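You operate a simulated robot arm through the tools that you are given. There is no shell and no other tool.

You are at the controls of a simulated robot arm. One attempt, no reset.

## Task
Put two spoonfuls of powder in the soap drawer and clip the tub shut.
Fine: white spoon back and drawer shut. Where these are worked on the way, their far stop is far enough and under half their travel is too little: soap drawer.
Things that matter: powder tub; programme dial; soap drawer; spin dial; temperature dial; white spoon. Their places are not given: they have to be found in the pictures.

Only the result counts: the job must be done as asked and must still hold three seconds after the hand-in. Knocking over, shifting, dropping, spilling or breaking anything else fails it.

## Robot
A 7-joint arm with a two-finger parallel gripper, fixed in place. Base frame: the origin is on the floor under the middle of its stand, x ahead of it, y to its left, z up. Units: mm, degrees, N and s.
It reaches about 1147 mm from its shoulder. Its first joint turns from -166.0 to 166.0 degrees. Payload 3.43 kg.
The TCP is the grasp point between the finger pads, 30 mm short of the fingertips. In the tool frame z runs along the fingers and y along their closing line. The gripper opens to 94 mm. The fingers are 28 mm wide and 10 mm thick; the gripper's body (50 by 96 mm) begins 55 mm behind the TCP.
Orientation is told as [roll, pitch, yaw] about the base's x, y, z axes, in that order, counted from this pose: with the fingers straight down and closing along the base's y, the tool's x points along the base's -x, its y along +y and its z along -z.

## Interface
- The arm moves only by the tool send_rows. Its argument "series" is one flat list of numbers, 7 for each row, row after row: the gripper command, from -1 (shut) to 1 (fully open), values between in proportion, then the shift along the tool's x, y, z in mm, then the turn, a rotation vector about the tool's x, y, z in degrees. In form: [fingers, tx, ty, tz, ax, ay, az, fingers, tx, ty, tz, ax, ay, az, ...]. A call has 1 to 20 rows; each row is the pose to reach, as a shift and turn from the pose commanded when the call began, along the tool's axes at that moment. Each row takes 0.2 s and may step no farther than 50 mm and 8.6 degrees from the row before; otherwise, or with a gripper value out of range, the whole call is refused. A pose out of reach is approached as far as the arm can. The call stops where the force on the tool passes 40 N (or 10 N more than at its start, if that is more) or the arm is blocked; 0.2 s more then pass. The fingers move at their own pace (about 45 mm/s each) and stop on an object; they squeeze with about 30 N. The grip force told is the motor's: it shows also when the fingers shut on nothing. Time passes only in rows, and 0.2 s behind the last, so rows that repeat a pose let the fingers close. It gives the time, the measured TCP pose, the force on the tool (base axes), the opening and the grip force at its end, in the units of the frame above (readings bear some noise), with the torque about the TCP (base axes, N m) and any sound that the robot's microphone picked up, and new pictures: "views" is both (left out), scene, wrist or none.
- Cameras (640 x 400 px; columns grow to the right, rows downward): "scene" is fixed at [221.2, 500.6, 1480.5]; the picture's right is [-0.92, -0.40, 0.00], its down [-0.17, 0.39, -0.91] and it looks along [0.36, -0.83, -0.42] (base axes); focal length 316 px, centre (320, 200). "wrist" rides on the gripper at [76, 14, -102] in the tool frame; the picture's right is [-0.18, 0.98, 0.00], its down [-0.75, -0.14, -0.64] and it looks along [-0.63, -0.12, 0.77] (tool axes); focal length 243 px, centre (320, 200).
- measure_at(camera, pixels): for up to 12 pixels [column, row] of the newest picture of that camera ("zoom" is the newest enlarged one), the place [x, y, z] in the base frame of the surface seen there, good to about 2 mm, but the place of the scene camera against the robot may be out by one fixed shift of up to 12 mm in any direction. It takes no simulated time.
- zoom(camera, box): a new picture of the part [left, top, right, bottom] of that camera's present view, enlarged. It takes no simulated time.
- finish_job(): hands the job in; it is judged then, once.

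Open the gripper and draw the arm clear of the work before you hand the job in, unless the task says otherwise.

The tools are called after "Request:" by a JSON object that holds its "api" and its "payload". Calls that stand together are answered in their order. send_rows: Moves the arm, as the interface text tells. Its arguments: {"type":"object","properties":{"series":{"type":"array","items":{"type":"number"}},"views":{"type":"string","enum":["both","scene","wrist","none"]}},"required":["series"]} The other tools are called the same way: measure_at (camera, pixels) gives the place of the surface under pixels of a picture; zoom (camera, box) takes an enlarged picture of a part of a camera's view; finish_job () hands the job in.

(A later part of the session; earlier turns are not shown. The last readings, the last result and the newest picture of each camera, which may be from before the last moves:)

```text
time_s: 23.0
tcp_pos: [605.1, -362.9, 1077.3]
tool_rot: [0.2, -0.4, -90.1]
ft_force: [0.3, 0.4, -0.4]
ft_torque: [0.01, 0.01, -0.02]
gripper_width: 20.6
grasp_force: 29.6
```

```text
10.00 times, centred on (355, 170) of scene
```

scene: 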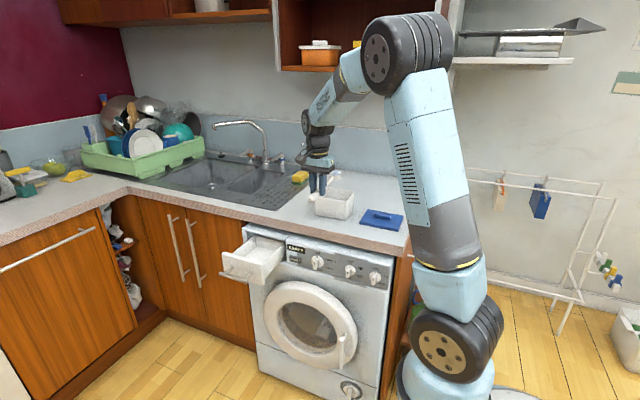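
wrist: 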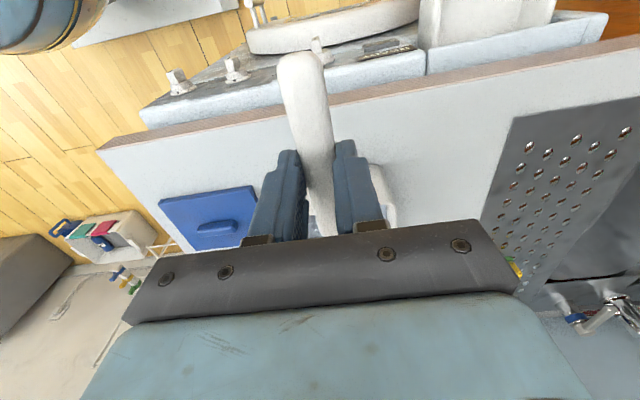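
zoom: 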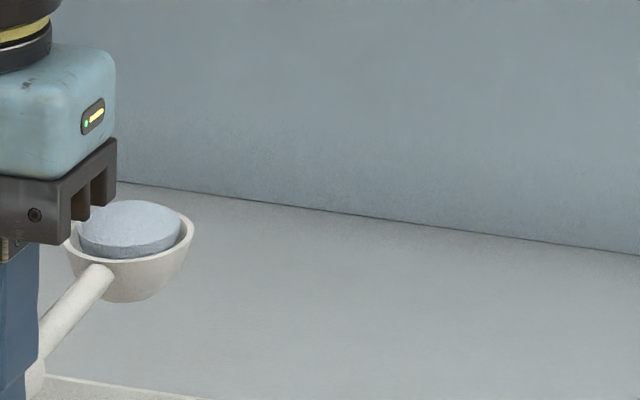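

The spoon is level and loaded, and the tub looks unmoved. I carry the spoon level over the open drawer at this height.

Request:
{"api": "send_rows", "payload": {"series": [-1, 12, 11, 0, 0, 0, 0, -1, 34, 31, 0, 0, 0, 0, -1, 57, 52, 0, 0, 0, 0, -1, 80, 73, 0, 0, 0, 0, -1, 103, 94, 0, 0, 0, 0, -1, 126, 115, 0, 0, 0, 0, -1, 149, 136, 0, 0, 0, 0, -1, 172, 157, 0, 0, 0, 0, -1, 195, 178, 0, 0, 0, 0, -1, 218, 199, 0, 0, 0, 0, -1, 232, 212, 0, 0, 0, 0, -1, 238, 217, 0, 0, 0, 0, -1, 238, 217, 0, 0, 0, 0], "views": "both"}}

Request:
{"api": "zoom", "payload": {"camera": "scene", "box": [190, 130, 330, 290]}}

```text
time_s: 25.8
tcp_pos: [821.8, -123.7, 1074.1]
tool_rot: [0.1, -0.4, -90.2]
ft_force: [-0.6, -0.6, -0.2]
ft_torque: [0.05, 0.02, 0.01]
gripper_width: 20.7
grasp_force: 29.5
```

scene: 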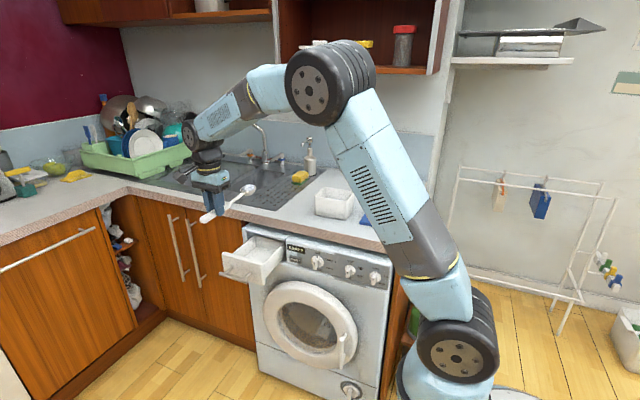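
wrist: 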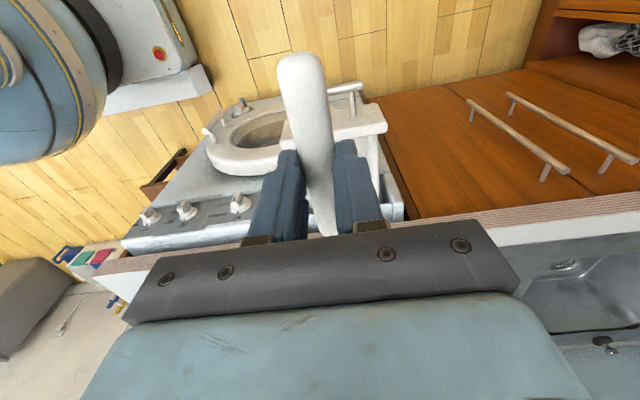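

```text
2.50 times, centred on (260, 210) of scene
```

zoom: 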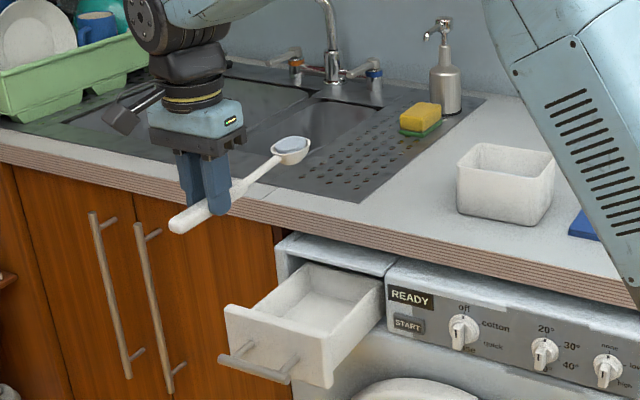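

Powder is still in the bowl. I measure bowl and drawer in the scene to compare their places before going down.

Request:
{"api": "measure_at", "payload": {"camera": "zoom", "pixels": [[290, 145], [272, 150], [309, 146], [292, 138], [178, 224], [255, 180], [230, 308], [330, 345], [312, 266], [380, 285], [320, 300], [300, 320]]}}

```text
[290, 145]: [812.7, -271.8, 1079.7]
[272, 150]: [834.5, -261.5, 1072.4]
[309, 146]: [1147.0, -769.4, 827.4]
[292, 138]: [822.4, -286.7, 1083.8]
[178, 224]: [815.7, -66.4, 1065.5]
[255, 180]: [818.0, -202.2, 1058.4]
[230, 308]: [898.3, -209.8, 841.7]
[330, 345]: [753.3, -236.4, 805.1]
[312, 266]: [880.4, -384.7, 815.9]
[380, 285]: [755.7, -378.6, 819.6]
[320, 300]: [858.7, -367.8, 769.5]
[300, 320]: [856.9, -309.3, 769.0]
```

Bowl is at about (818,−282), above the cavity centre. I descend so the bowl is just above the drawer's front panel level.

Request:
{"api": "send_rows", "payload": {"series": [-1, 0, 3, 25, 0, 0, 0, -1, 0, 3, 60, 0, 0, 0, -1, 0, 3, 95, 0, 0, 0, -1, 0, 3, 130, 0, 0, 0, -1, 0, 3, 160, 0, 0, 0, -1, 0, 3, 182, 0, 0, 0, -1, 0, 3, 190, 0, 0, 0, -1, 0, 3, 190, 0, 0, 0], "views": "both"}}

Request:
{"api": "zoom", "payload": {"camera": "scene", "box": [190, 180, 310, 300]}}

```text
time_s: 27.6
tcp_pos: [826.2, -126.5, 886.3]
tool_rot: [0.1, -0.4, -90.0]
ft_force: [0.0, 0.0, -0.2]
ft_torque: [0.01, -0.01, -0.02]
gripper_width: 20.7
grasp_force: 29.7
```

scene: 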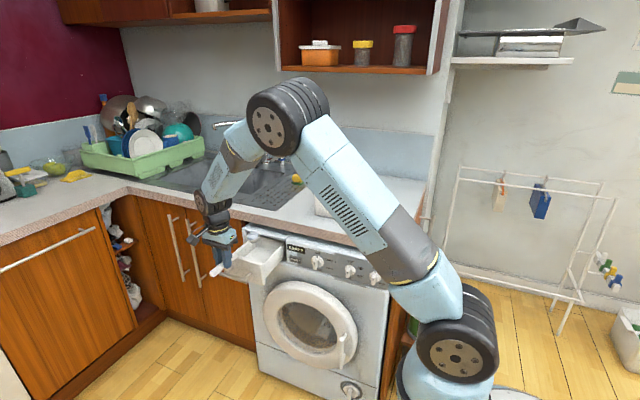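
wrist: 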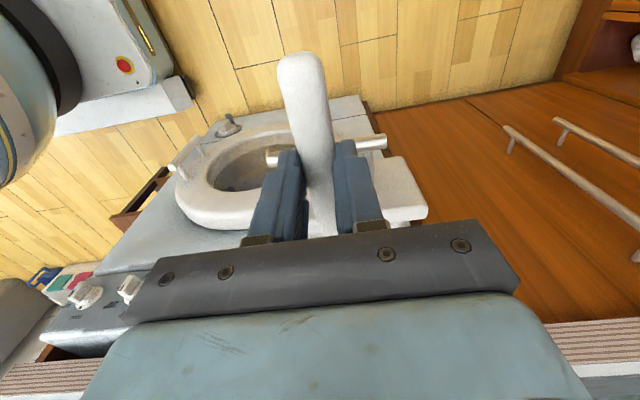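

```text
3.33 times, centred on (250, 240) of scene
```

zoom: 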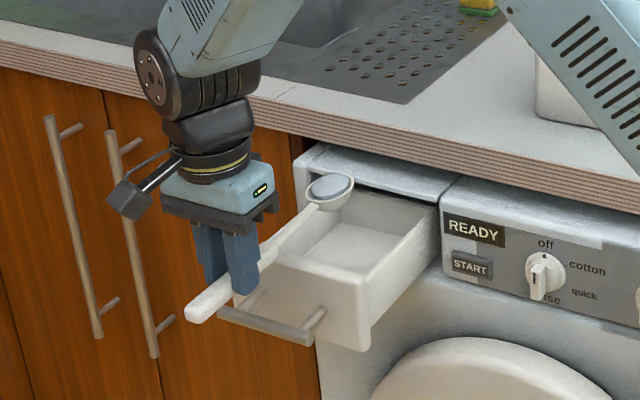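

The bowl hovers over the cavity with its powder. I roll the spoon about its own axis (fingers swinging toward +x) to 85°, keeping the bowl centre fixed.

Request:
{"api": "send_rows", "payload": {"series": [-1, 0, -1.8, 0.1, -8.5, 0, 0, -1, 0, -3.7, 0.5, -17, 0, 0, -1, 0, -5.4, 1.2, -25.5, 0, 0, -1, 0, -7, 2.1, -34, 0, 0, -1, 0, -8.4, 3.3, -42.5, 0, 0, -1, 0, -9.7, 4.6, -51, 0, 0, -1, 0, -10.8, 6.2, -59.5, 0, 0, -1, 0, -11.6, 7.8, -68, 0, 0, -1, 0, -12.2, 9.6, -76.5, 0, 0, -1, 0, -12.5, 11.4, -85, 0, 0, -1, 0, -12.5, 11.4, -85, 0, 0], "views": "both"}}

Request:
{"api": "zoom", "payload": {"camera": "scene", "box": [190, 180, 310, 300]}}

```text
time_s: 30.0
tcp_pos: [812.0, -126.0, 874.2]
tool_rot: [85.2, -0.4, -90.0]
ft_force: [0.2, 0.5, 0.1]
ft_torque: [0.03, 0.01, -0.01]
gripper_width: 21.0
grasp_force: 30.0
```

scene: 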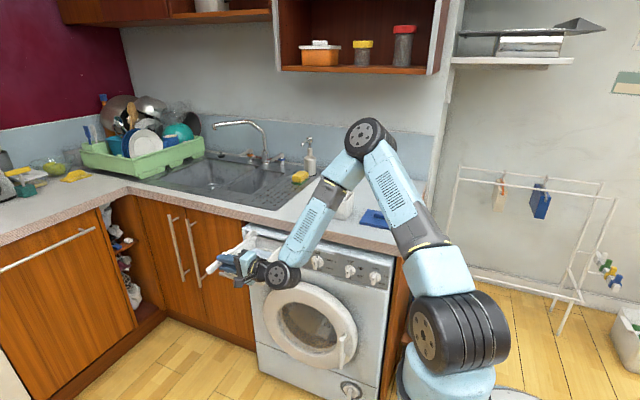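
wrist: 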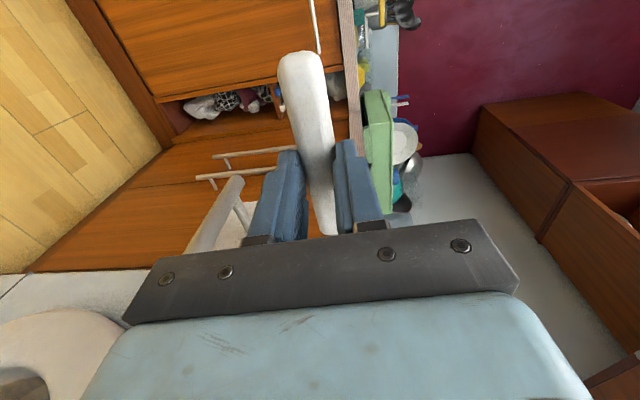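

```text
3.33 times, centred on (250, 240) of scene
```

zoom: 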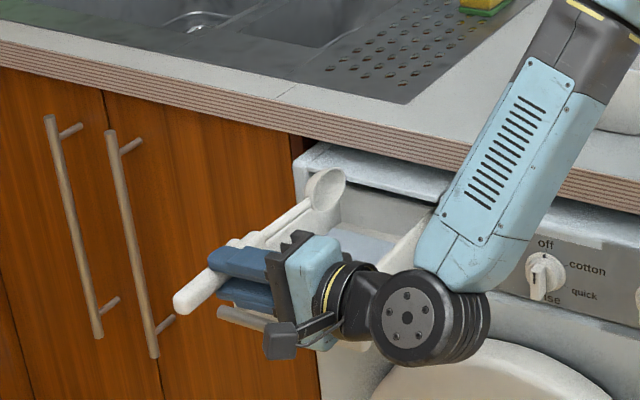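

The bowl looks empty and a bluish layer appears in the drawer at (365,245). I zoom in closer to confirm.

Request:
{"api": "zoom", "payload": {"camera": "scene", "box": [235, 220, 285, 260]}}

```text
10.00 times, centred on (260, 240) of scene
```

zoom: 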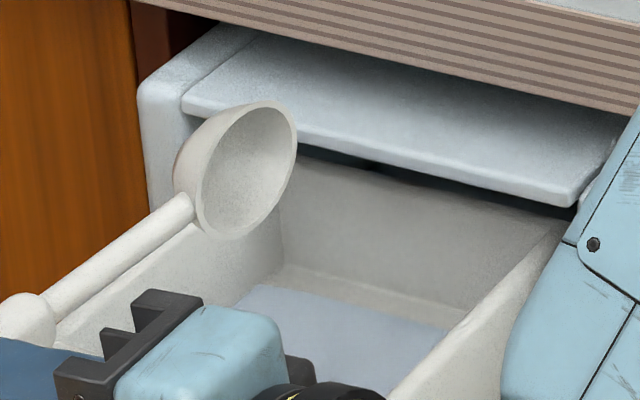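

The bowl is empty and the powder lies inside the drawer. I roll the spoon back level the way it came.

Request:
{"api": "send_rows", "payload": {"series": [-1, 0, 3, 1.1, 8.5, 0, 0, -1, 0, 6, 2.2, 17, 0, 0, -1, 0, 9, 3.3, 25.5, 0, 0, -1, 0, 12, 4.4, 34, 0, 0, -1, 0, 15, 5.5, 42.5, 0, 0, -1, 0, 17, 6.6, 51, 0, 0, -1, 0, 19, 7.7, 59.5, 0, 0, -1, 0, 21, 8.8, 68, 0, 0, -1, 0, 22, 10, 76.5, 0, 0, -1, 0, 22.5, 11.4, 85, 0, 0, -1, 0, 22.5, 11.4, 85, 0, 0], "views": "scene"}}

Request:
{"api": "zoom", "payload": {"camera": "scene", "box": [210, 200, 310, 290]}}

```text
time_s: 32.4
tcp_pos: [826.1, -125.5, 894.7]
tool_rot: [0.0, -0.5, -90.0]
ft_force: [-0.1, -0.5, -1.1]
ft_torque: [0.02, -0.01, 0.02]
gripper_width: 20.8
grasp_force: 30.2
```

scene: 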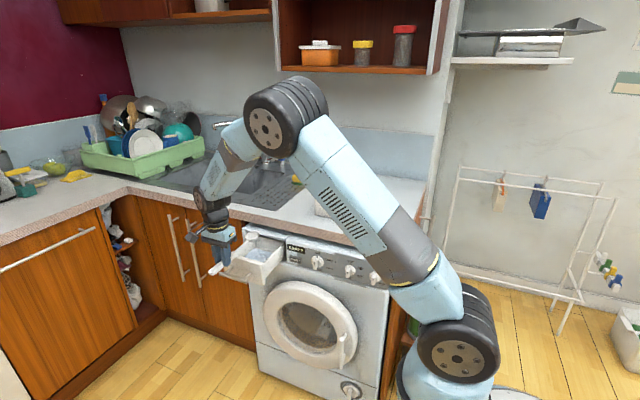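

```text
4.44 times, centred on (260, 245) of scene
```

zoom: 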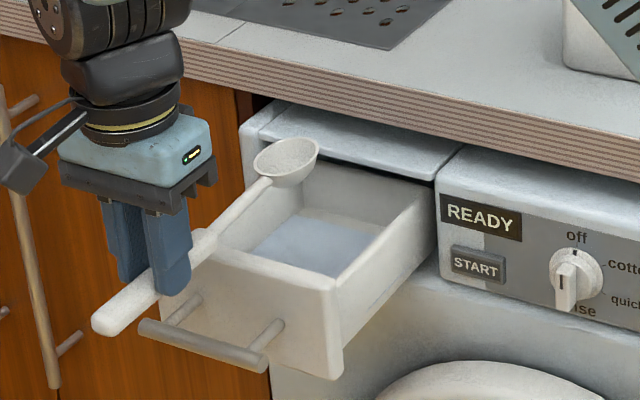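

One spoonful is in. I lift the empty spoon and carry it back above the tub.

Request:
{"api": "send_rows", "payload": {"series": [-1, 0, 0, -40, 0, 0, 0, -1, 0, 0, -85, 0, 0, 0, -1, 0, 0, -130, 0, 0, 0, -1, -10, -9, -170, 0, 0, 0, -1, -35, -32, -192, 0, 0, 0, -1, -65, -60, -195, 0, 0, 0, -1, -95, -88, -195, 0, 0, 0, -1, -125, -115, -195, 0, 0, 0, -1, -155, -143, -195, 0, 0, 0, -1, -185, -170, -195, 0, 0, 0, -1, -215, -198, -195, 0, 0, 0, -1, -240, -221, -195, 0, 0, 0, -1, -240, -221, -195, 0, 0, 0], "views": "both"}}

Request:
{"api": "zoom", "payload": {"camera": "scene", "box": [270, 120, 400, 240]}}

```text
time_s: 35.2
tcp_pos: [605.6, -364.7, 1090.4]
tool_rot: [0.1, -0.4, -90.1]
ft_force: [0.8, -0.3, -0.2]
ft_torque: [0.0, 0.02, 0.0]
gripper_width: 20.5
grasp_force: 30.4
```

scene: 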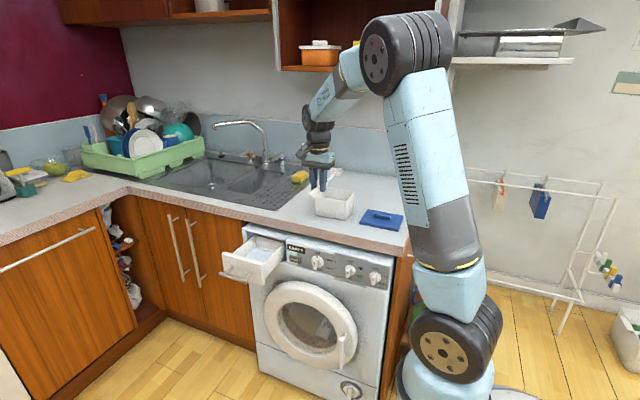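
wrist: 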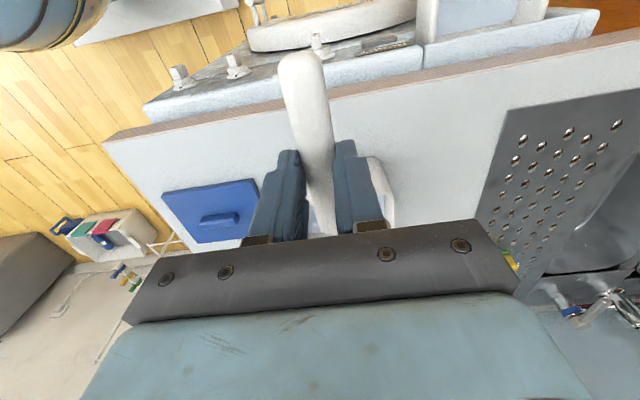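

```text
3.33 times, centred on (335, 180) of scene
```

zoom: 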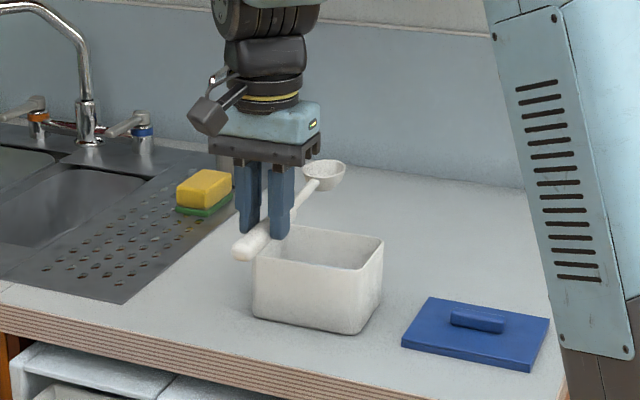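

The tub is unmoved and the spoon is back at the scooping start. I tilt to 50° again.

Request:
{"api": "send_rows", "payload": {"series": [-1, -1.1, 0, -15, 0, 8.4, 0, -1, -5.7, 0, -29.3, 0, 16.8, 0, -1, -13.6, 0, -42.3, 0, 25.2, 0, -1, -24.6, 0, -53.6, 0, 33.6, 0, -1, -38.5, 0, -62.7, 0, 42, 0, -1, -53.9, 0, -67.5, 0, 50, 0, -1, -53.9, 0, -67.5, 0, 50, 0], "views": "scene"}}

Request:
{"api": "zoom", "payload": {"camera": "scene", "box": [290, 130, 390, 230]}}

```text
time_s: 36.8
tcp_pos: [605.3, -418.1, 1158.6]
tool_rot: [0.2, 49.7, -89.9]
ft_force: [0.5, 0.1, -0.3]
ft_torque: [0.0, 0.0, -0.03]
gripper_width: 21.2
grasp_force: 30.0
```

scene: 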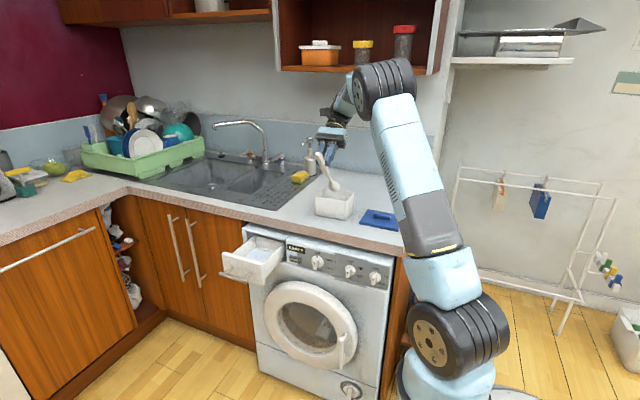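

```text
4.00 times, centred on (340, 180) of scene
```

zoom: 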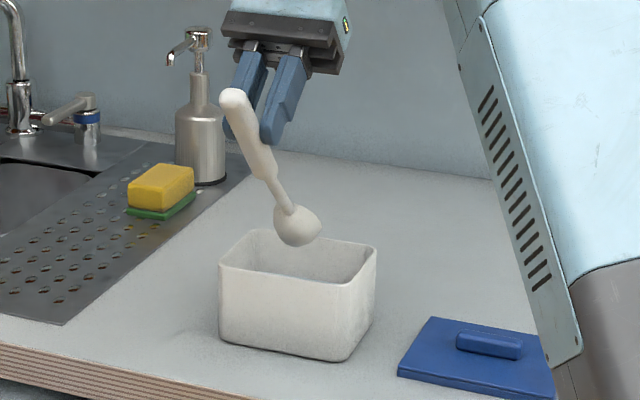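

Tilted as before and centred over the opening. I plunge and sweep, this time keeping a steeper angle for more rim clearance.

Request:
{"api": "send_rows", "payload": {"series": [-1, -15.3, 0, 12.9, 0, 0, 0, -1, -30.6, 0, 25.7, 0, 0, 0, -1, -45, 0, 37.6, 0, 0, 0, -1, -57.5, 0, 48.2, 0, 0, 0, -1, -69.2, 0, 45, 0, 0, 0, -1, -76.9, 0, 45.9, 0, -2, 0, -1, -76.9, 0, 45.9, 0, -2, 0], "views": "scene"}}

Request:
{"api": "zoom", "payload": {"camera": "scene", "box": [290, 150, 390, 240]}}

```text
time_s: 38.4
tcp_pos: [603.9, -434.3, 1070.5]
tool_rot: [0.2, 47.7, -89.9]
ft_force: [0.2, -1.6, 2.9]
ft_torque: [-0.21, -0.04, -0.01]
gripper_width: 21.1
grasp_force: 30.2
```

scene: 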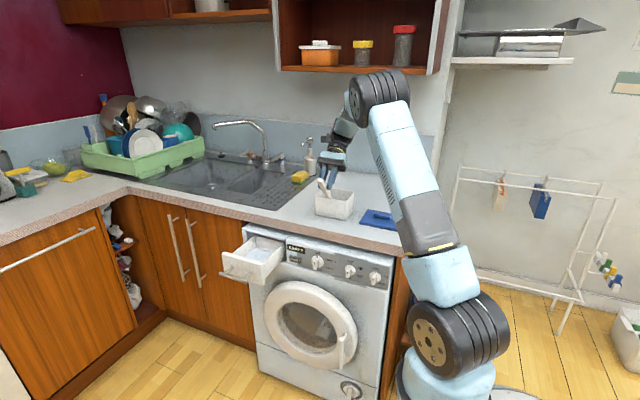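

```text
4.44 times, centred on (340, 195) of scene
```

zoom: 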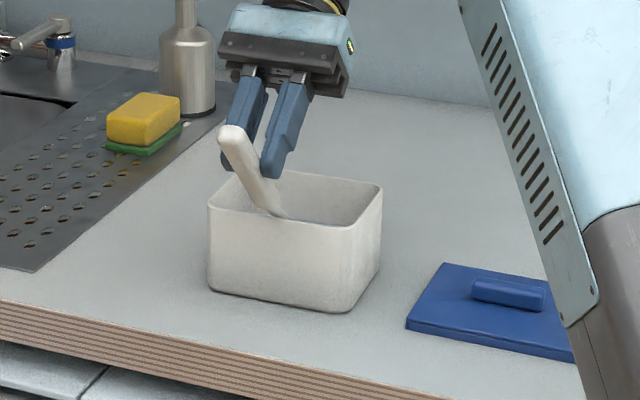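

Only a ~3 N touch this time, tub unmoved. I rise and level out as before.

Request:
{"api": "send_rows", "payload": {"series": [-1, 5.9, 0, -5.4, 0, 0, 0, -1, 11.9, 0, 7, 0, -6, 0, -1, 18.9, 0, 18.2, 0, -12, 0, -1, 23.7, 0, 29.3, 0, -18, 0, -1, 27, 0, 43.5, 0, -26, 0, -1, 27.3, 0, 56.5, 0, -34, 0, -1, 24.7, 0, 67.9, 0, -42, 0, -1, 23, 0, 73.8, 0, -48, 0, -1, 51.2, 0, 48.4, 0, -48, 0, -1, 51.2, 0, 48.4, 0, -48, 0], "views": "both"}}

Request:
{"api": "zoom", "payload": {"camera": "scene", "box": [290, 140, 380, 230]}}

```text
time_s: 40.6
tcp_pos: [604.4, -362.9, 1075.6]
tool_rot: [0.2, -0.4, -90.1]
ft_force: [-0.2, -0.2, -0.6]
ft_torque: [-0.01, -0.01, -0.02]
gripper_width: 20.7
grasp_force: 30.3
```

scene: 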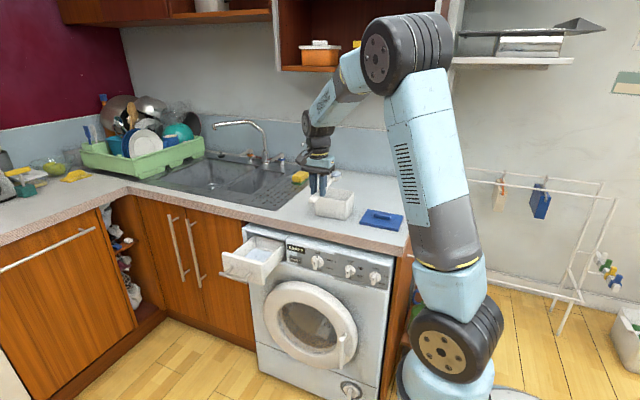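
wrist: 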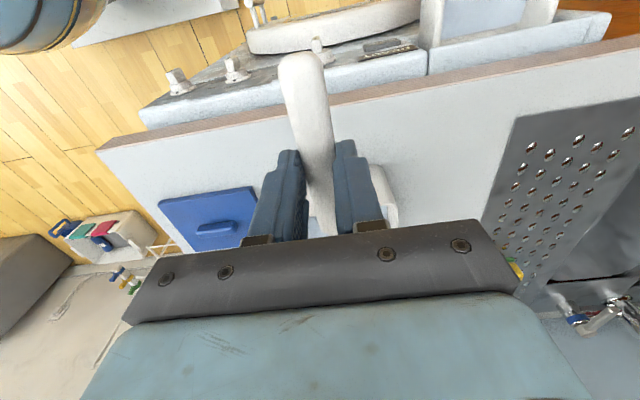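

```text
4.44 times, centred on (335, 185) of scene
```

zoom: 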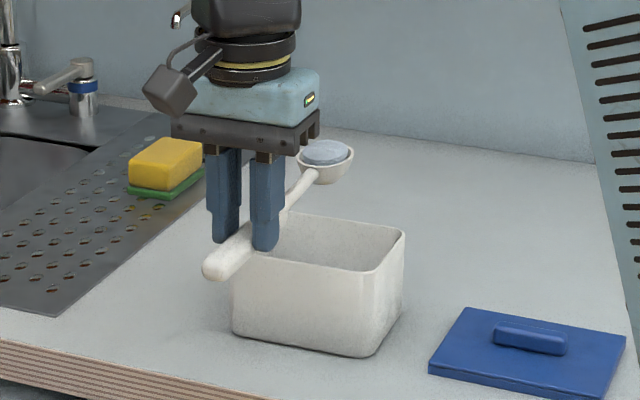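

The bowl is full again and the tub hasn't moved. I carry the spoon level to the drawer as before.

Request:
{"api": "send_rows", "payload": {"series": [-1, 12, 11, 0, 0, 0, 0, -1, 34, 31, 0, 0, 0, 0, -1, 57, 52, 0, 0, 0, 0, -1, 80, 73, 0, 0, 0, 0, -1, 103, 94, 0, 0, 0, 0, -1, 126, 115, 0, 0, 0, 0, -1, 149, 136, 0, 0, 0, 0, -1, 172, 157, 0, 0, 0, 0, -1, 195, 178, 0, 0, 0, 0, -1, 218, 199, 0, 0, 0, 0, -1, 232, 212, 0, 0, 0, 0, -1, 238, 219, 0, 0, 0, 0, -1, 238, 219, 10, 0, 0, 0, -1, 238, 219, 35, 0, 0, 0, -1, 238, 219, 70, 0, 0, 0, -1, 238, 219, 105, 0, 0, 0, -1, 238, 219, 140, 0, 0, 0, -1, 238, 219, 170, 0, 0, 0, -1, 238, 219, 187, 0, 0, 0, -1, 238, 219, 190, 0, 0, 0], "views": "both"}}

Request:
{"api": "zoom", "payload": {"camera": "scene", "box": [190, 180, 310, 300]}}

```text
time_s: 44.8
tcp_pos: [823.7, -125.0, 884.6]
tool_rot: [0.2, -0.3, -90.1]
ft_force: [-0.7, -1.4, -0.4]
ft_torque: [0.01, 0.03, 0.0]
gripper_width: 20.9
grasp_force: 30.0
```

scene: 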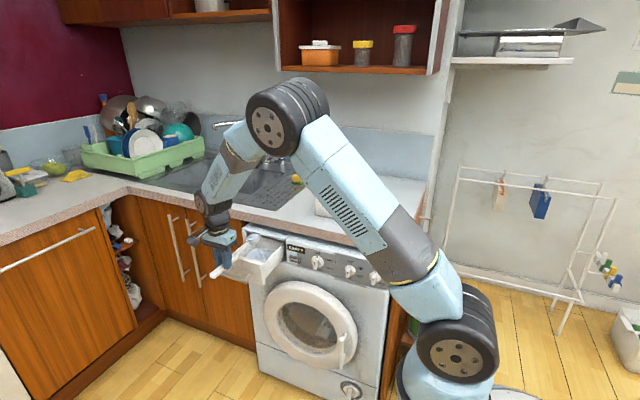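
wrist: 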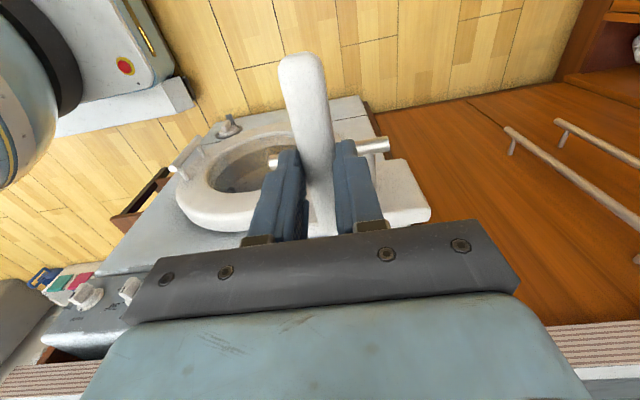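

```text
3.33 times, centred on (250, 240) of scene
```

zoom: 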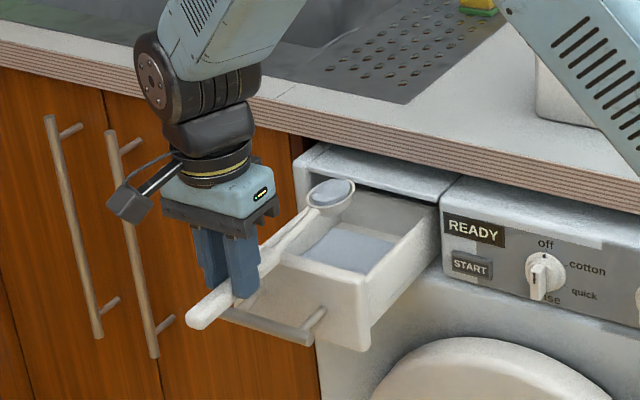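

The loaded bowl is over the drawer in the same place as before. I roll it to 85° to tip the second spoonful.

Request:
{"api": "send_rows", "payload": {"series": [-1, 0, -1.8, 0.1, -8.5, 0, 0, -1, 0, -3.7, 0.5, -17, 0, 0, -1, 0, -5.4, 1.2, -25.5, 0, 0, -1, 0, -7, 2.1, -34, 0, 0, -1, 0, -8.4, 3.3, -42.5, 0, 0, -1, 0, -9.7, 4.6, -51, 0, 0, -1, 0, -10.8, 6.2, -59.5, 0, 0, -1, 0, -11.6, 7.8, -68, 0, 0, -1, 0, -12.2, 9.6, -76.5, 0, 0, -1, 0, -12.5, 11.4, -85, 0, 0, -1, 0, -12.5, 11.4, -85, 0, 0], "views": "scene"}}

Request:
{"api": "zoom", "payload": {"camera": "scene", "box": [235, 220, 285, 260]}}

```text
time_s: 47.2
tcp_pos: [811.6, -125.8, 874.0]
tool_rot: [85.3, -0.4, -90.0]
ft_force: [-0.2, 0.9, -0.8]
ft_torque: [0.03, 0.0, 0.0]
gripper_width: 21.1
grasp_force: 29.9
```

scene: 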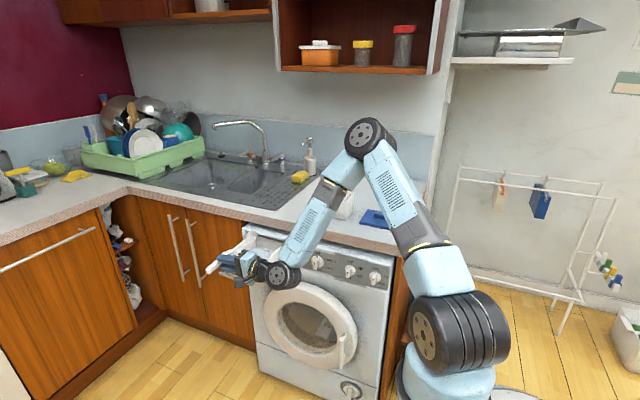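

```text
10.00 times, centred on (260, 240) of scene
```

zoom: 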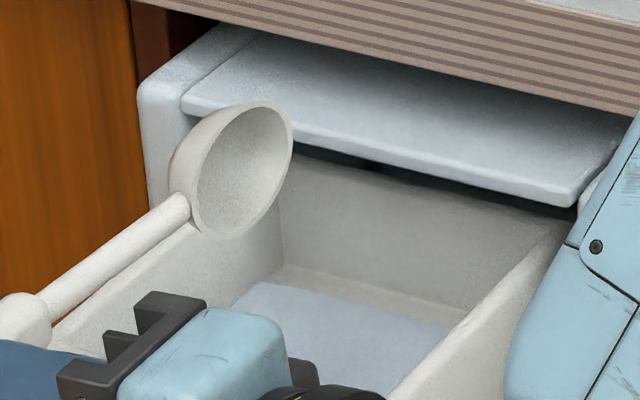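

The second spoonful is in and the bowl is empty. I roll the spoon back level.

Request:
{"api": "send_rows", "payload": {"series": [-1, 0, 3, 1.1, 8.5, 0, 0, -1, 0, 6, 2.2, 17, 0, 0, -1, 0, 9, 3.3, 25.5, 0, 0, -1, 0, 12, 4.4, 34, 0, 0, -1, 0, 15, 5.5, 42.5, 0, 0, -1, 0, 17, 6.6, 51, 0, 0, -1, 0, 19, 7.7, 59.5, 0, 0, -1, 0, 21, 8.8, 68, 0, 0, -1, 0, 22, 10, 76.5, 0, 0, -1, 0, 22.5, 11.4, 85, 0, 0, -1, 0, 22.5, 11.4, 85, 0, 0], "views": "scene"}}

Request:
{"api": "zoom", "payload": {"camera": "scene", "box": [210, 200, 310, 290]}}

```text
time_s: 49.6
tcp_pos: [824.6, -125.6, 894.7]
tool_rot: [0.1, -0.4, -90.1]
ft_force: [-0.4, -0.1, -0.2]
ft_torque: [0.02, -0.01, 0.02]
gripper_width: 20.8
grasp_force: 29.9
```

scene: 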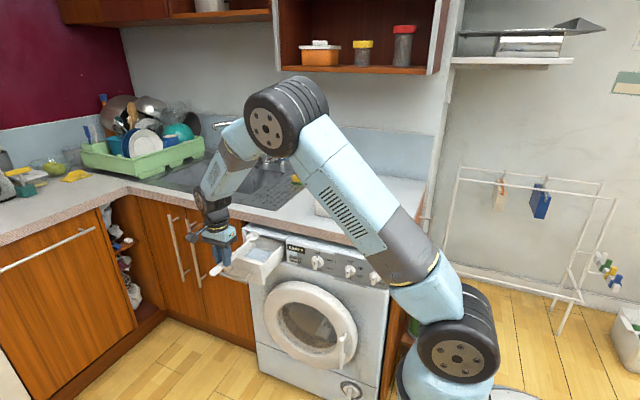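

```text
4.44 times, centred on (260, 245) of scene
```

zoom: 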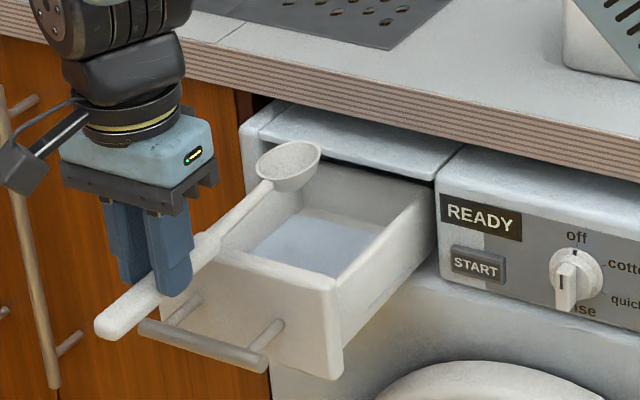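

Now I lift and carry the empty spoon back above the place where it lay.

Request:
{"api": "send_rows", "payload": {"series": [-1, 0, 0, -40, 0, 0, 0, -1, 0, 0, -85, 0, 0, 0, -1, 0, 0, -130, 0, 0, 0, -1, -10, -2, -170, 0, 0, 0, -1, -40, -7, -190, 0, 0, 0.5, -1, -80, -14, -195, 0, 0, 1, -1, -120, -20, -195, 0, 0, 1.5, -1, -160, -27, -195, 0, 0, 2, -1, -200, -34, -195, 0, 0, 2.5, -1, -240, -40, -195, 0, 0, 3, -1, -280, -47, -195, 0, 0, 3.5, -1, -320, -54, -195, 0, 0, 4, -1, -355, -60, -195, 0, 0, 4.4, -1, -379, -63, -195, 0, 0, 4.7, -1, -379, -63, -195, 0, 0, 4.7], "views": "both"}}

Request:
{"api": "zoom", "payload": {"camera": "scene", "box": [250, 80, 370, 230]}}

```text
time_s: 52.8
tcp_pos: [760.2, -502.9, 1093.0]
tool_rot: [0.1, -0.4, -94.7]
ft_force: [-0.3, 0.6, -0.4]
ft_torque: [0.01, -0.01, -0.02]
gripper_width: 20.9
grasp_force: 29.9
```

scene: 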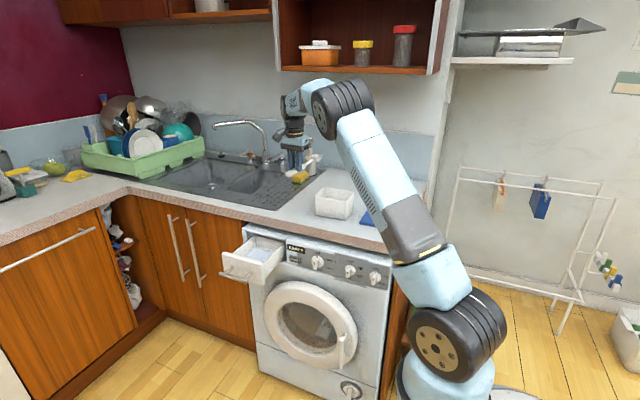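
wrist: 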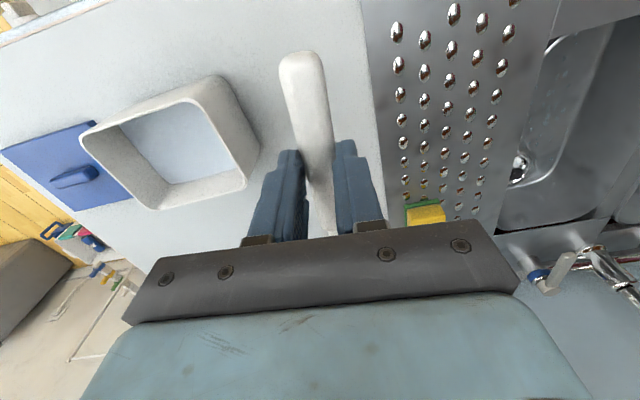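

```text
2.67 times, centred on (310, 155) of scene
```

zoom: 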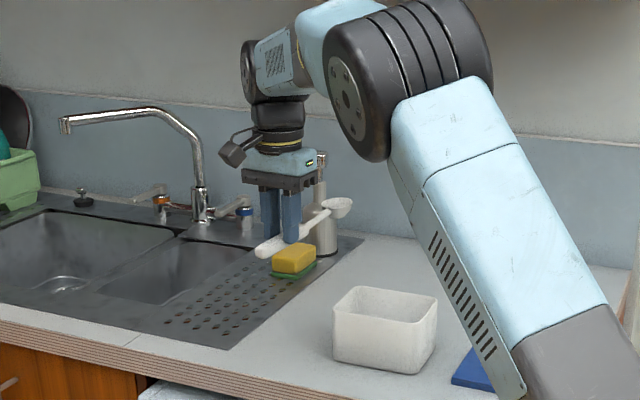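

I re-measure the spoon in this picture to see whether it slipped in the fingers.

Request:
{"api": "measure_at", "payload": {"camera": "zoom", "pixels": [[262, 250], [270, 244], [303, 232], [318, 221], [325, 214], [330, 209], [340, 209], [348, 210], [335, 216], [345, 201], [324, 204], [330, 211]]}}

```text
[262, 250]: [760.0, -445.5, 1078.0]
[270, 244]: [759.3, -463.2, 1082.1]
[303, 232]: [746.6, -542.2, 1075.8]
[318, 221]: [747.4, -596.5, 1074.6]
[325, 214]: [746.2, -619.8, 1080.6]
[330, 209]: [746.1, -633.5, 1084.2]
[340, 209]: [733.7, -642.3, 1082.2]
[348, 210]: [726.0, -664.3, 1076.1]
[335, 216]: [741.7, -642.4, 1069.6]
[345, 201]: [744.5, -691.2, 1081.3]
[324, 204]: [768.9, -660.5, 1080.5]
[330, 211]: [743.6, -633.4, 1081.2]
```

The spoon sits about 4 mm lower in the fingers and ~1.7° bowl-down, so I correct that tilt and descend slowly, watching the force.

Request:
{"api": "send_rows", "payload": {"series": [-1, 0, 0, 30, 0, -1, 0, -1, 0, 0, 70, 0, -1.7, 0, -1, 0, 0, 105, 0, -1.7, 0, -1, 0, 0, 130, 0, -1.7, 0, -1, 0, 0, 138, 0, -1.7, 0, -1, 0, 0, 142, 0, -1.7, 0, -1, 0, 0, 142, 0, -1.7, 0], "views": "both"}}

Request:
{"api": "zoom", "payload": {"camera": "scene", "box": [270, 160, 350, 230]}}

```text
time_s: 54.4
tcp_pos: [761.4, -504.3, 949.9]
tool_rot: [0.2, -2.1, -94.8]
ft_force: [1.8, -1.0, 4.6]
ft_torque: [0.25, -0.06, -0.07]
gripper_width: 21.0
grasp_force: 30.5
```

scene: 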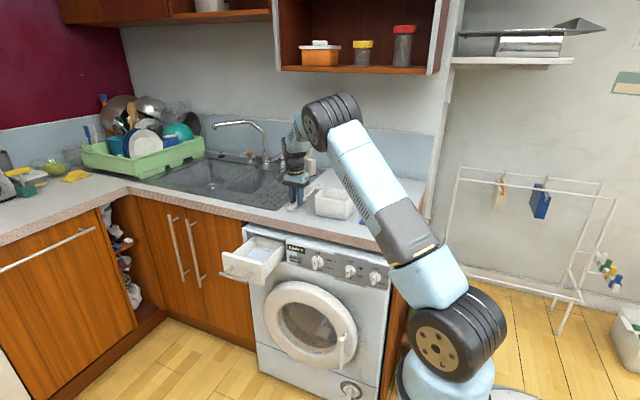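
wrist: 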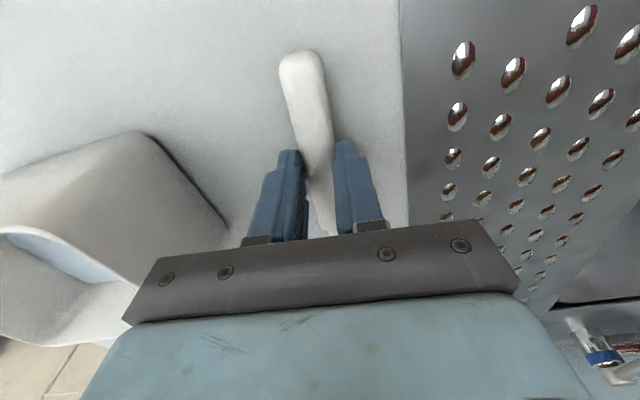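

```text
5.71 times, centred on (310, 195) of scene
```

zoom: 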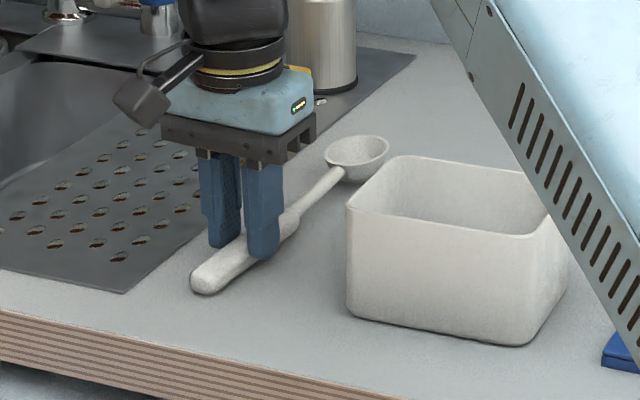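

The +y torque shows the handle's end touching first, so the correction was a bit too much. I rotate back about 1.4° and let it settle.

Request:
{"api": "send_rows", "payload": {"series": [-1, 0, 0, 0, 0, 0.7, 0, -1, 0, 0, 0, 0, 1.4, 0, -1, 0, 0, 1, 0, 1.6, 0, -1, 0, 0, 1, 0, 1.6, 0], "views": "none"}}

Request:
{"api": "zoom", "payload": {"camera": "scene", "box": [270, 160, 350, 230]}}

```text
time_s: 55.4
tcp_pos: [760.4, -504.0, 948.4]
tool_rot: [0.1, -0.5, -94.7]
ft_force: [0.1, -0.2, 2.1]
ft_torque: [-0.25, 0.02, 0.05]
gripper_width: 21.0
grasp_force: 30.1
```

```text
5.71 times, centred on (310, 195) of scene
```

zoom: 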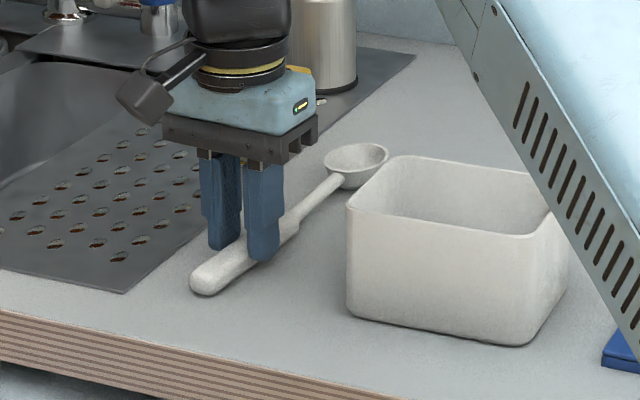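

Now the bowl touches lightly too, so the spoon lies on the counter. I open the fingers and rise straight up.

Request:
{"api": "send_rows", "payload": {"series": [-0.3, 0, 0, 0, 0, 0, 0, 0, 0, 0, 0, 0, 0, 0, 0, 0, 0, 0, 0, 0, 0, 0, 0, 0, 0, 0, 0, 0, 0, 0, 0, -25, 0, 0, 0, 0, 0, 0, -65, 0, 0, 0, 0, 0, 0, -110, 0, 0, 0, 0, 0, 0, -155, 0, 0, 0, 0, 0, 0, -160, 0, 0, 0], "views": "both"}}

Request:
{"api": "zoom", "payload": {"camera": "scene", "box": [270, 160, 430, 260]}}

```text
time_s: 57.4
tcp_pos: [759.4, -504.1, 1108.2]
tool_rot: [0.1, -0.5, -94.9]
ft_force: [0.2, 0.5, 0.0]
ft_torque: [-0.06, 0.03, 0.01]
gripper_width: 47.0
grasp_force: 0.1
```

scene: 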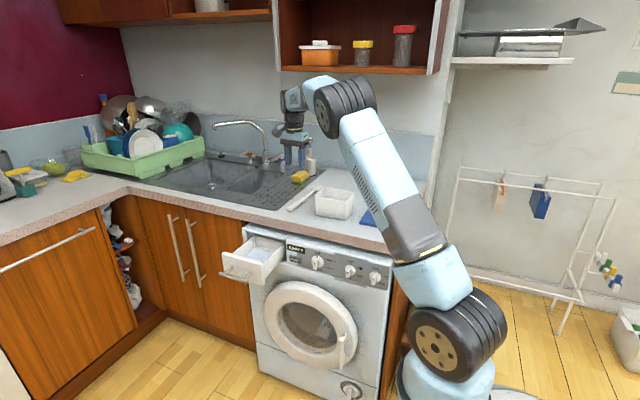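
wrist: 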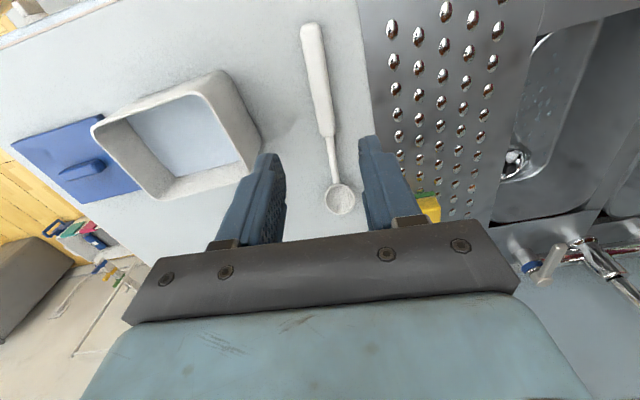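

```text
4.00 times, centred on (350, 210) of scene
```

zoom: 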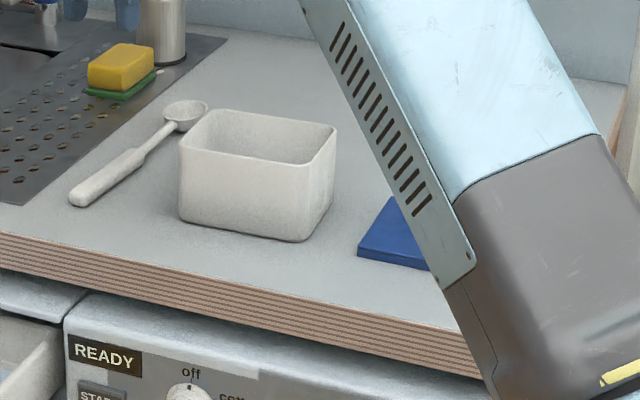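

The spoon lies as it did at first, and the tub is unmoved. Next I go toward the lid, turning the gripper back to yaw 0 so it can close along y on the lid's knob.

Request:
{"api": "send_rows", "payload": {"series": [0, -4, -32, -5, 0, 0, -8, 0, -8, -64, -5, 0, 0, -16, 0, -12, -98, -5, 0, 0, -24, 0, -16, -132, -5, 0, 0, -32, 0, -20, -166, -5, 0, 0, -40, 0, -24, -200, -5, 0, 0, -48, 0, -28, -234, -5, 0, 0, -56, 0, -32, -268, -5, 0, 0, -64, 0, -35, -302, -5, 0, 0, -72, 0, -37, -336, -5, 0, 0, -80, 0, -38, -365, -5, 0, 0, -88, 0, -39, -390, -5, 0, 0, -94.8, 0, -39, -390, -5, 0, 0, -94.8], "views": "both"}}

```text
time_s: 60.2
tcp_pos: [367.7, -511.1, 1112.8]
tool_rot: [-0.5, -0.1, 0.1]
ft_force: [-0.2, -0.8, 0.0]
ft_torque: [-0.03, 0.01, 0.01]
gripper_width: 46.8
grasp_force: 0.1
```

scene: 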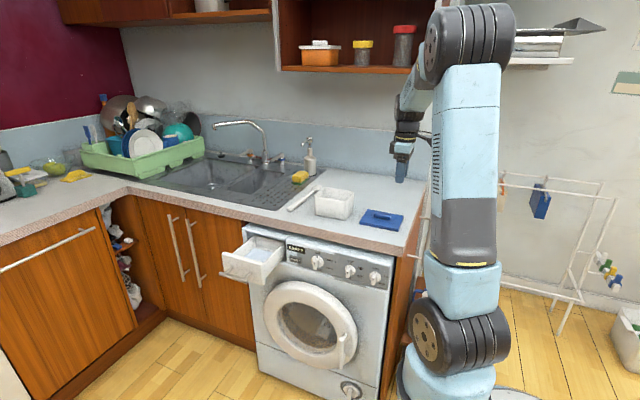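
wrist: 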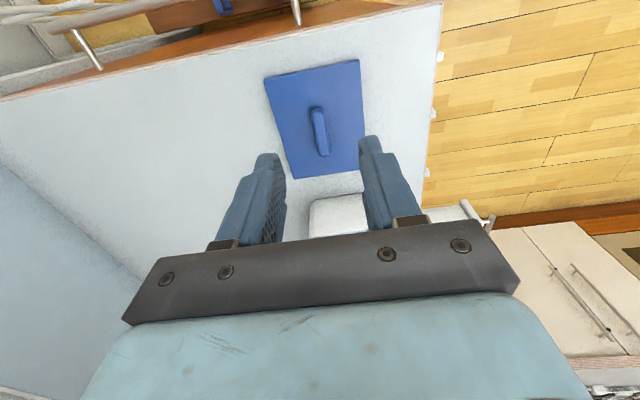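

The wrist camera sees the lid (corners near (264,77), (359,61), (362,168), (292,178)) and its knob (313–328, 106–156). I measure these.

Request:
{"api": "measure_at", "payload": {"camera": "wrist", "pixels": [[267, 79], [357, 63], [358, 166], [294, 175], [316, 110], [319, 130], [322, 152], [313, 130], [325, 130], [300, 100], [340, 120], [250, 120]]}}

Request:
{"api": "zoom", "payload": {"camera": "wrist", "box": [240, 50, 400, 240]}}

Request:
{"api": "zoom", "payload": {"camera": "scene", "box": [345, 190, 420, 240]}}

```text
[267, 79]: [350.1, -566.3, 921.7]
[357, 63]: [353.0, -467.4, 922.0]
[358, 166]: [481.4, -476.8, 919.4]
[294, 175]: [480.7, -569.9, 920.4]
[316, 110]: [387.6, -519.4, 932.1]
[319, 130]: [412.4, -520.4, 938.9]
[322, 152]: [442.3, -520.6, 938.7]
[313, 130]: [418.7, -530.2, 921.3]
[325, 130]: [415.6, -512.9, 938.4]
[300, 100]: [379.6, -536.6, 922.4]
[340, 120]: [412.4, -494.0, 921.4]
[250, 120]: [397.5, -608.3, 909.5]
```

```text
2.11 times, centred on (320, 145) of wrist
```

zoom: 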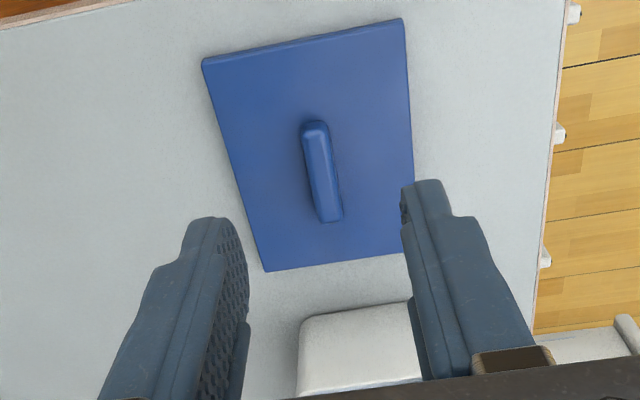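

```text
8.00 times, centred on (382, 215) of scene
```

zoom: 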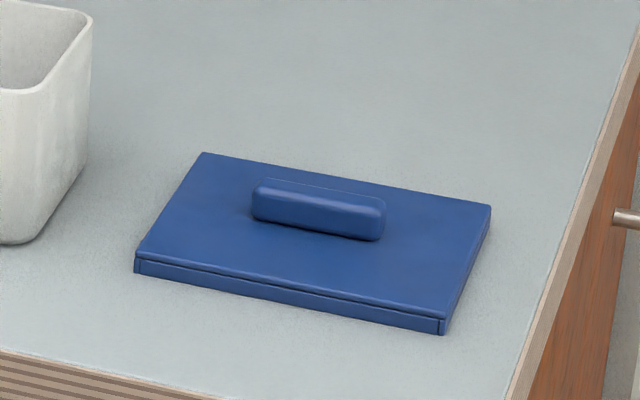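

The lid's top is at z ≈ 921.5 and the knob at about x 385–447, y −520, top z 939. I measure the lid and knob more finely in the scene zoom.

Request:
{"api": "measure_at", "payload": {"camera": "zoom", "pixels": [[205, 156], [486, 208], [440, 314], [140, 256], [260, 185], [380, 205], [256, 195], [382, 225], [320, 195], [300, 168], [460, 262], [170, 208]]}}

Request:
{"api": "zoom", "payload": {"camera": "scene", "box": [305, 180, 365, 225]}}

```text
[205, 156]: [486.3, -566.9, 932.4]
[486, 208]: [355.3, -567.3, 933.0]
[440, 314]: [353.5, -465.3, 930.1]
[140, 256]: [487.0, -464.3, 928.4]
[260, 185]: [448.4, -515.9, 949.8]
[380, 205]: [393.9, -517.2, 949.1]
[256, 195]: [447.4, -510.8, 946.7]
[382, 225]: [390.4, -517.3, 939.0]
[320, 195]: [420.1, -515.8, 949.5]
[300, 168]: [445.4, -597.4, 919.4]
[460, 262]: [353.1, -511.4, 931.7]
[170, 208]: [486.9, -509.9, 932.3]
```

```text
8.89 times, centred on (335, 202) of scene
```

zoom: 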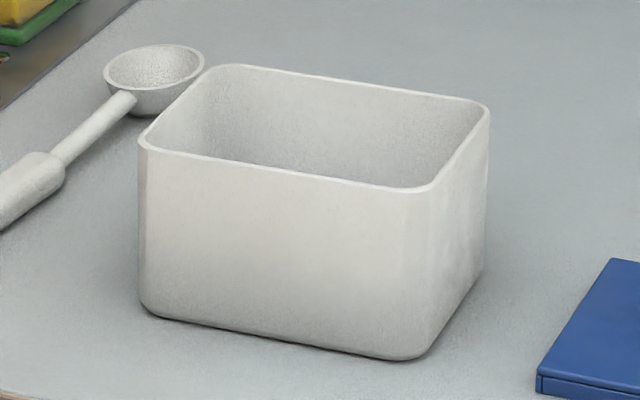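

In the scene frame the lid is square to the axes with centre near (420.5,−516), and the knob is at its centre. Now the tub's rim in this zoom.

Request:
{"api": "measure_at", "payload": {"camera": "zoom", "pixels": [[200, 155], [280, 169], [360, 181], [410, 189], [142, 138], [165, 115], [190, 90], [260, 67], [360, 82], [450, 95], [488, 115], [460, 150]]}}

Request:
{"api": "measure_at", "payload": {"camera": "zoom", "pixels": [[220, 159], [300, 172], [380, 185], [147, 143], [155, 127], [178, 102], [205, 77], [300, 73], [400, 87], [430, 187], [445, 168], [475, 133]]}}

```text
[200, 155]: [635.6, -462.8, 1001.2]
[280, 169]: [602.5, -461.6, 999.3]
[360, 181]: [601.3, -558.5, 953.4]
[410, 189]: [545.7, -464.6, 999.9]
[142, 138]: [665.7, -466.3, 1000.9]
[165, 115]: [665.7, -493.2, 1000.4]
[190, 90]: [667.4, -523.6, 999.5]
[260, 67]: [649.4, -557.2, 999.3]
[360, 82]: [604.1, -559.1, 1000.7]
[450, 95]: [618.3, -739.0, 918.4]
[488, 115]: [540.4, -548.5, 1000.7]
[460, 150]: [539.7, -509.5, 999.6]
```

```text
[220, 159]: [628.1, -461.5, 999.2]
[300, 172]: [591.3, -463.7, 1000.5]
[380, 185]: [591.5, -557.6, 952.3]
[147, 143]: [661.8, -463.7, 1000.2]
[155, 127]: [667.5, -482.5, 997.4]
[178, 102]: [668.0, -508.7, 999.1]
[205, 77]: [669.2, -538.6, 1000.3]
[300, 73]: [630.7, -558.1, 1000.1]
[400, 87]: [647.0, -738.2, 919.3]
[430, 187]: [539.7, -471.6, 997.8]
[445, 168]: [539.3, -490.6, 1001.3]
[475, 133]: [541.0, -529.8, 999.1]
```

The tub's rim centre is about (603.7,−510.4) in the scene frame. I move above the knob and correct the 0.5° tilt before gripping.

Request:
{"api": "send_rows", "payload": {"series": [0, -20, -3, 30, -0.3, 0, 0, 0, -40, -6, 70, -0.5, 0, 0, 0, -50, -7.5, 105, -0.5, 0, 0, 0, -50, -7.5, 123, -0.5, 0, 0, 0, -50, -7.5, 123, -0.5, 0, 0], "views": "both"}}

Request:
{"api": "zoom", "payload": {"camera": "wrist", "box": [220, 40, 420, 240]}}

Request:
{"api": "zoom", "payload": {"camera": "scene", "box": [345, 165, 425, 240]}}

```text
time_s: 61.4
tcp_pos: [419.2, -518.0, 992.1]
tool_rot: [0.0, -0.1, 0.1]
ft_force: [0.6, 0.3, 0.5]
ft_torque: [-0.03, 0.01, 0.0]
gripper_width: 47.0
grasp_force: 0.0
```

scene: 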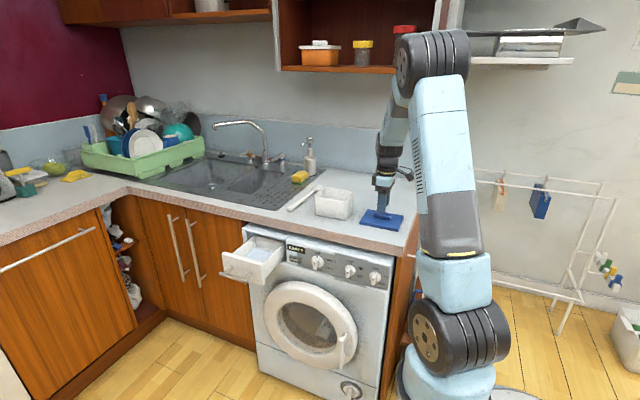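
wrist: 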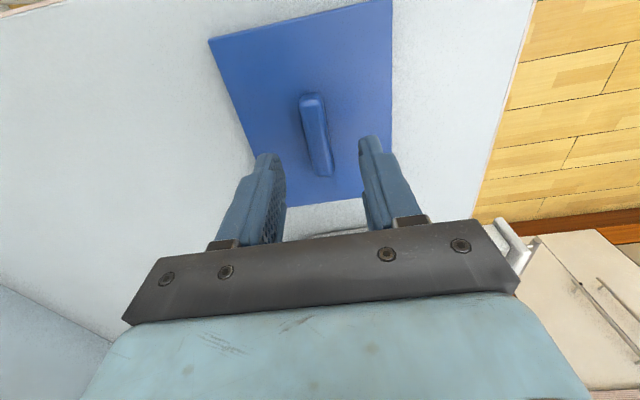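

```text
2.00 times, centred on (320, 140) of wrist
```

zoom: 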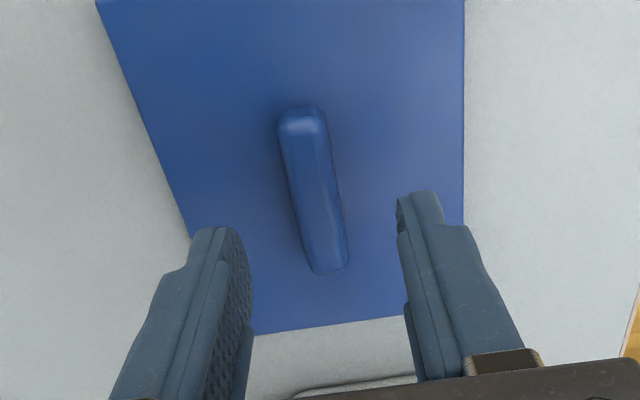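

```text
5.33 times, centred on (385, 202) of scene
```

zoom: 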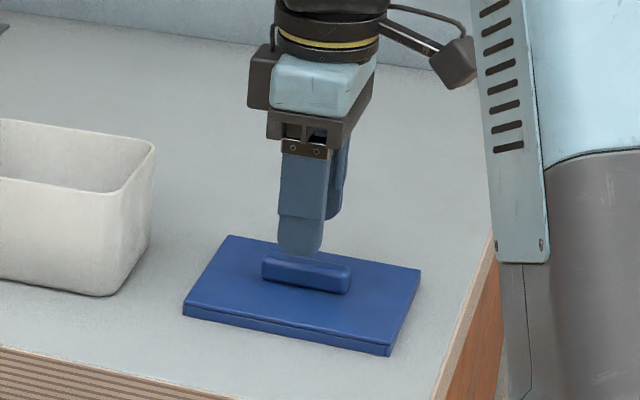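

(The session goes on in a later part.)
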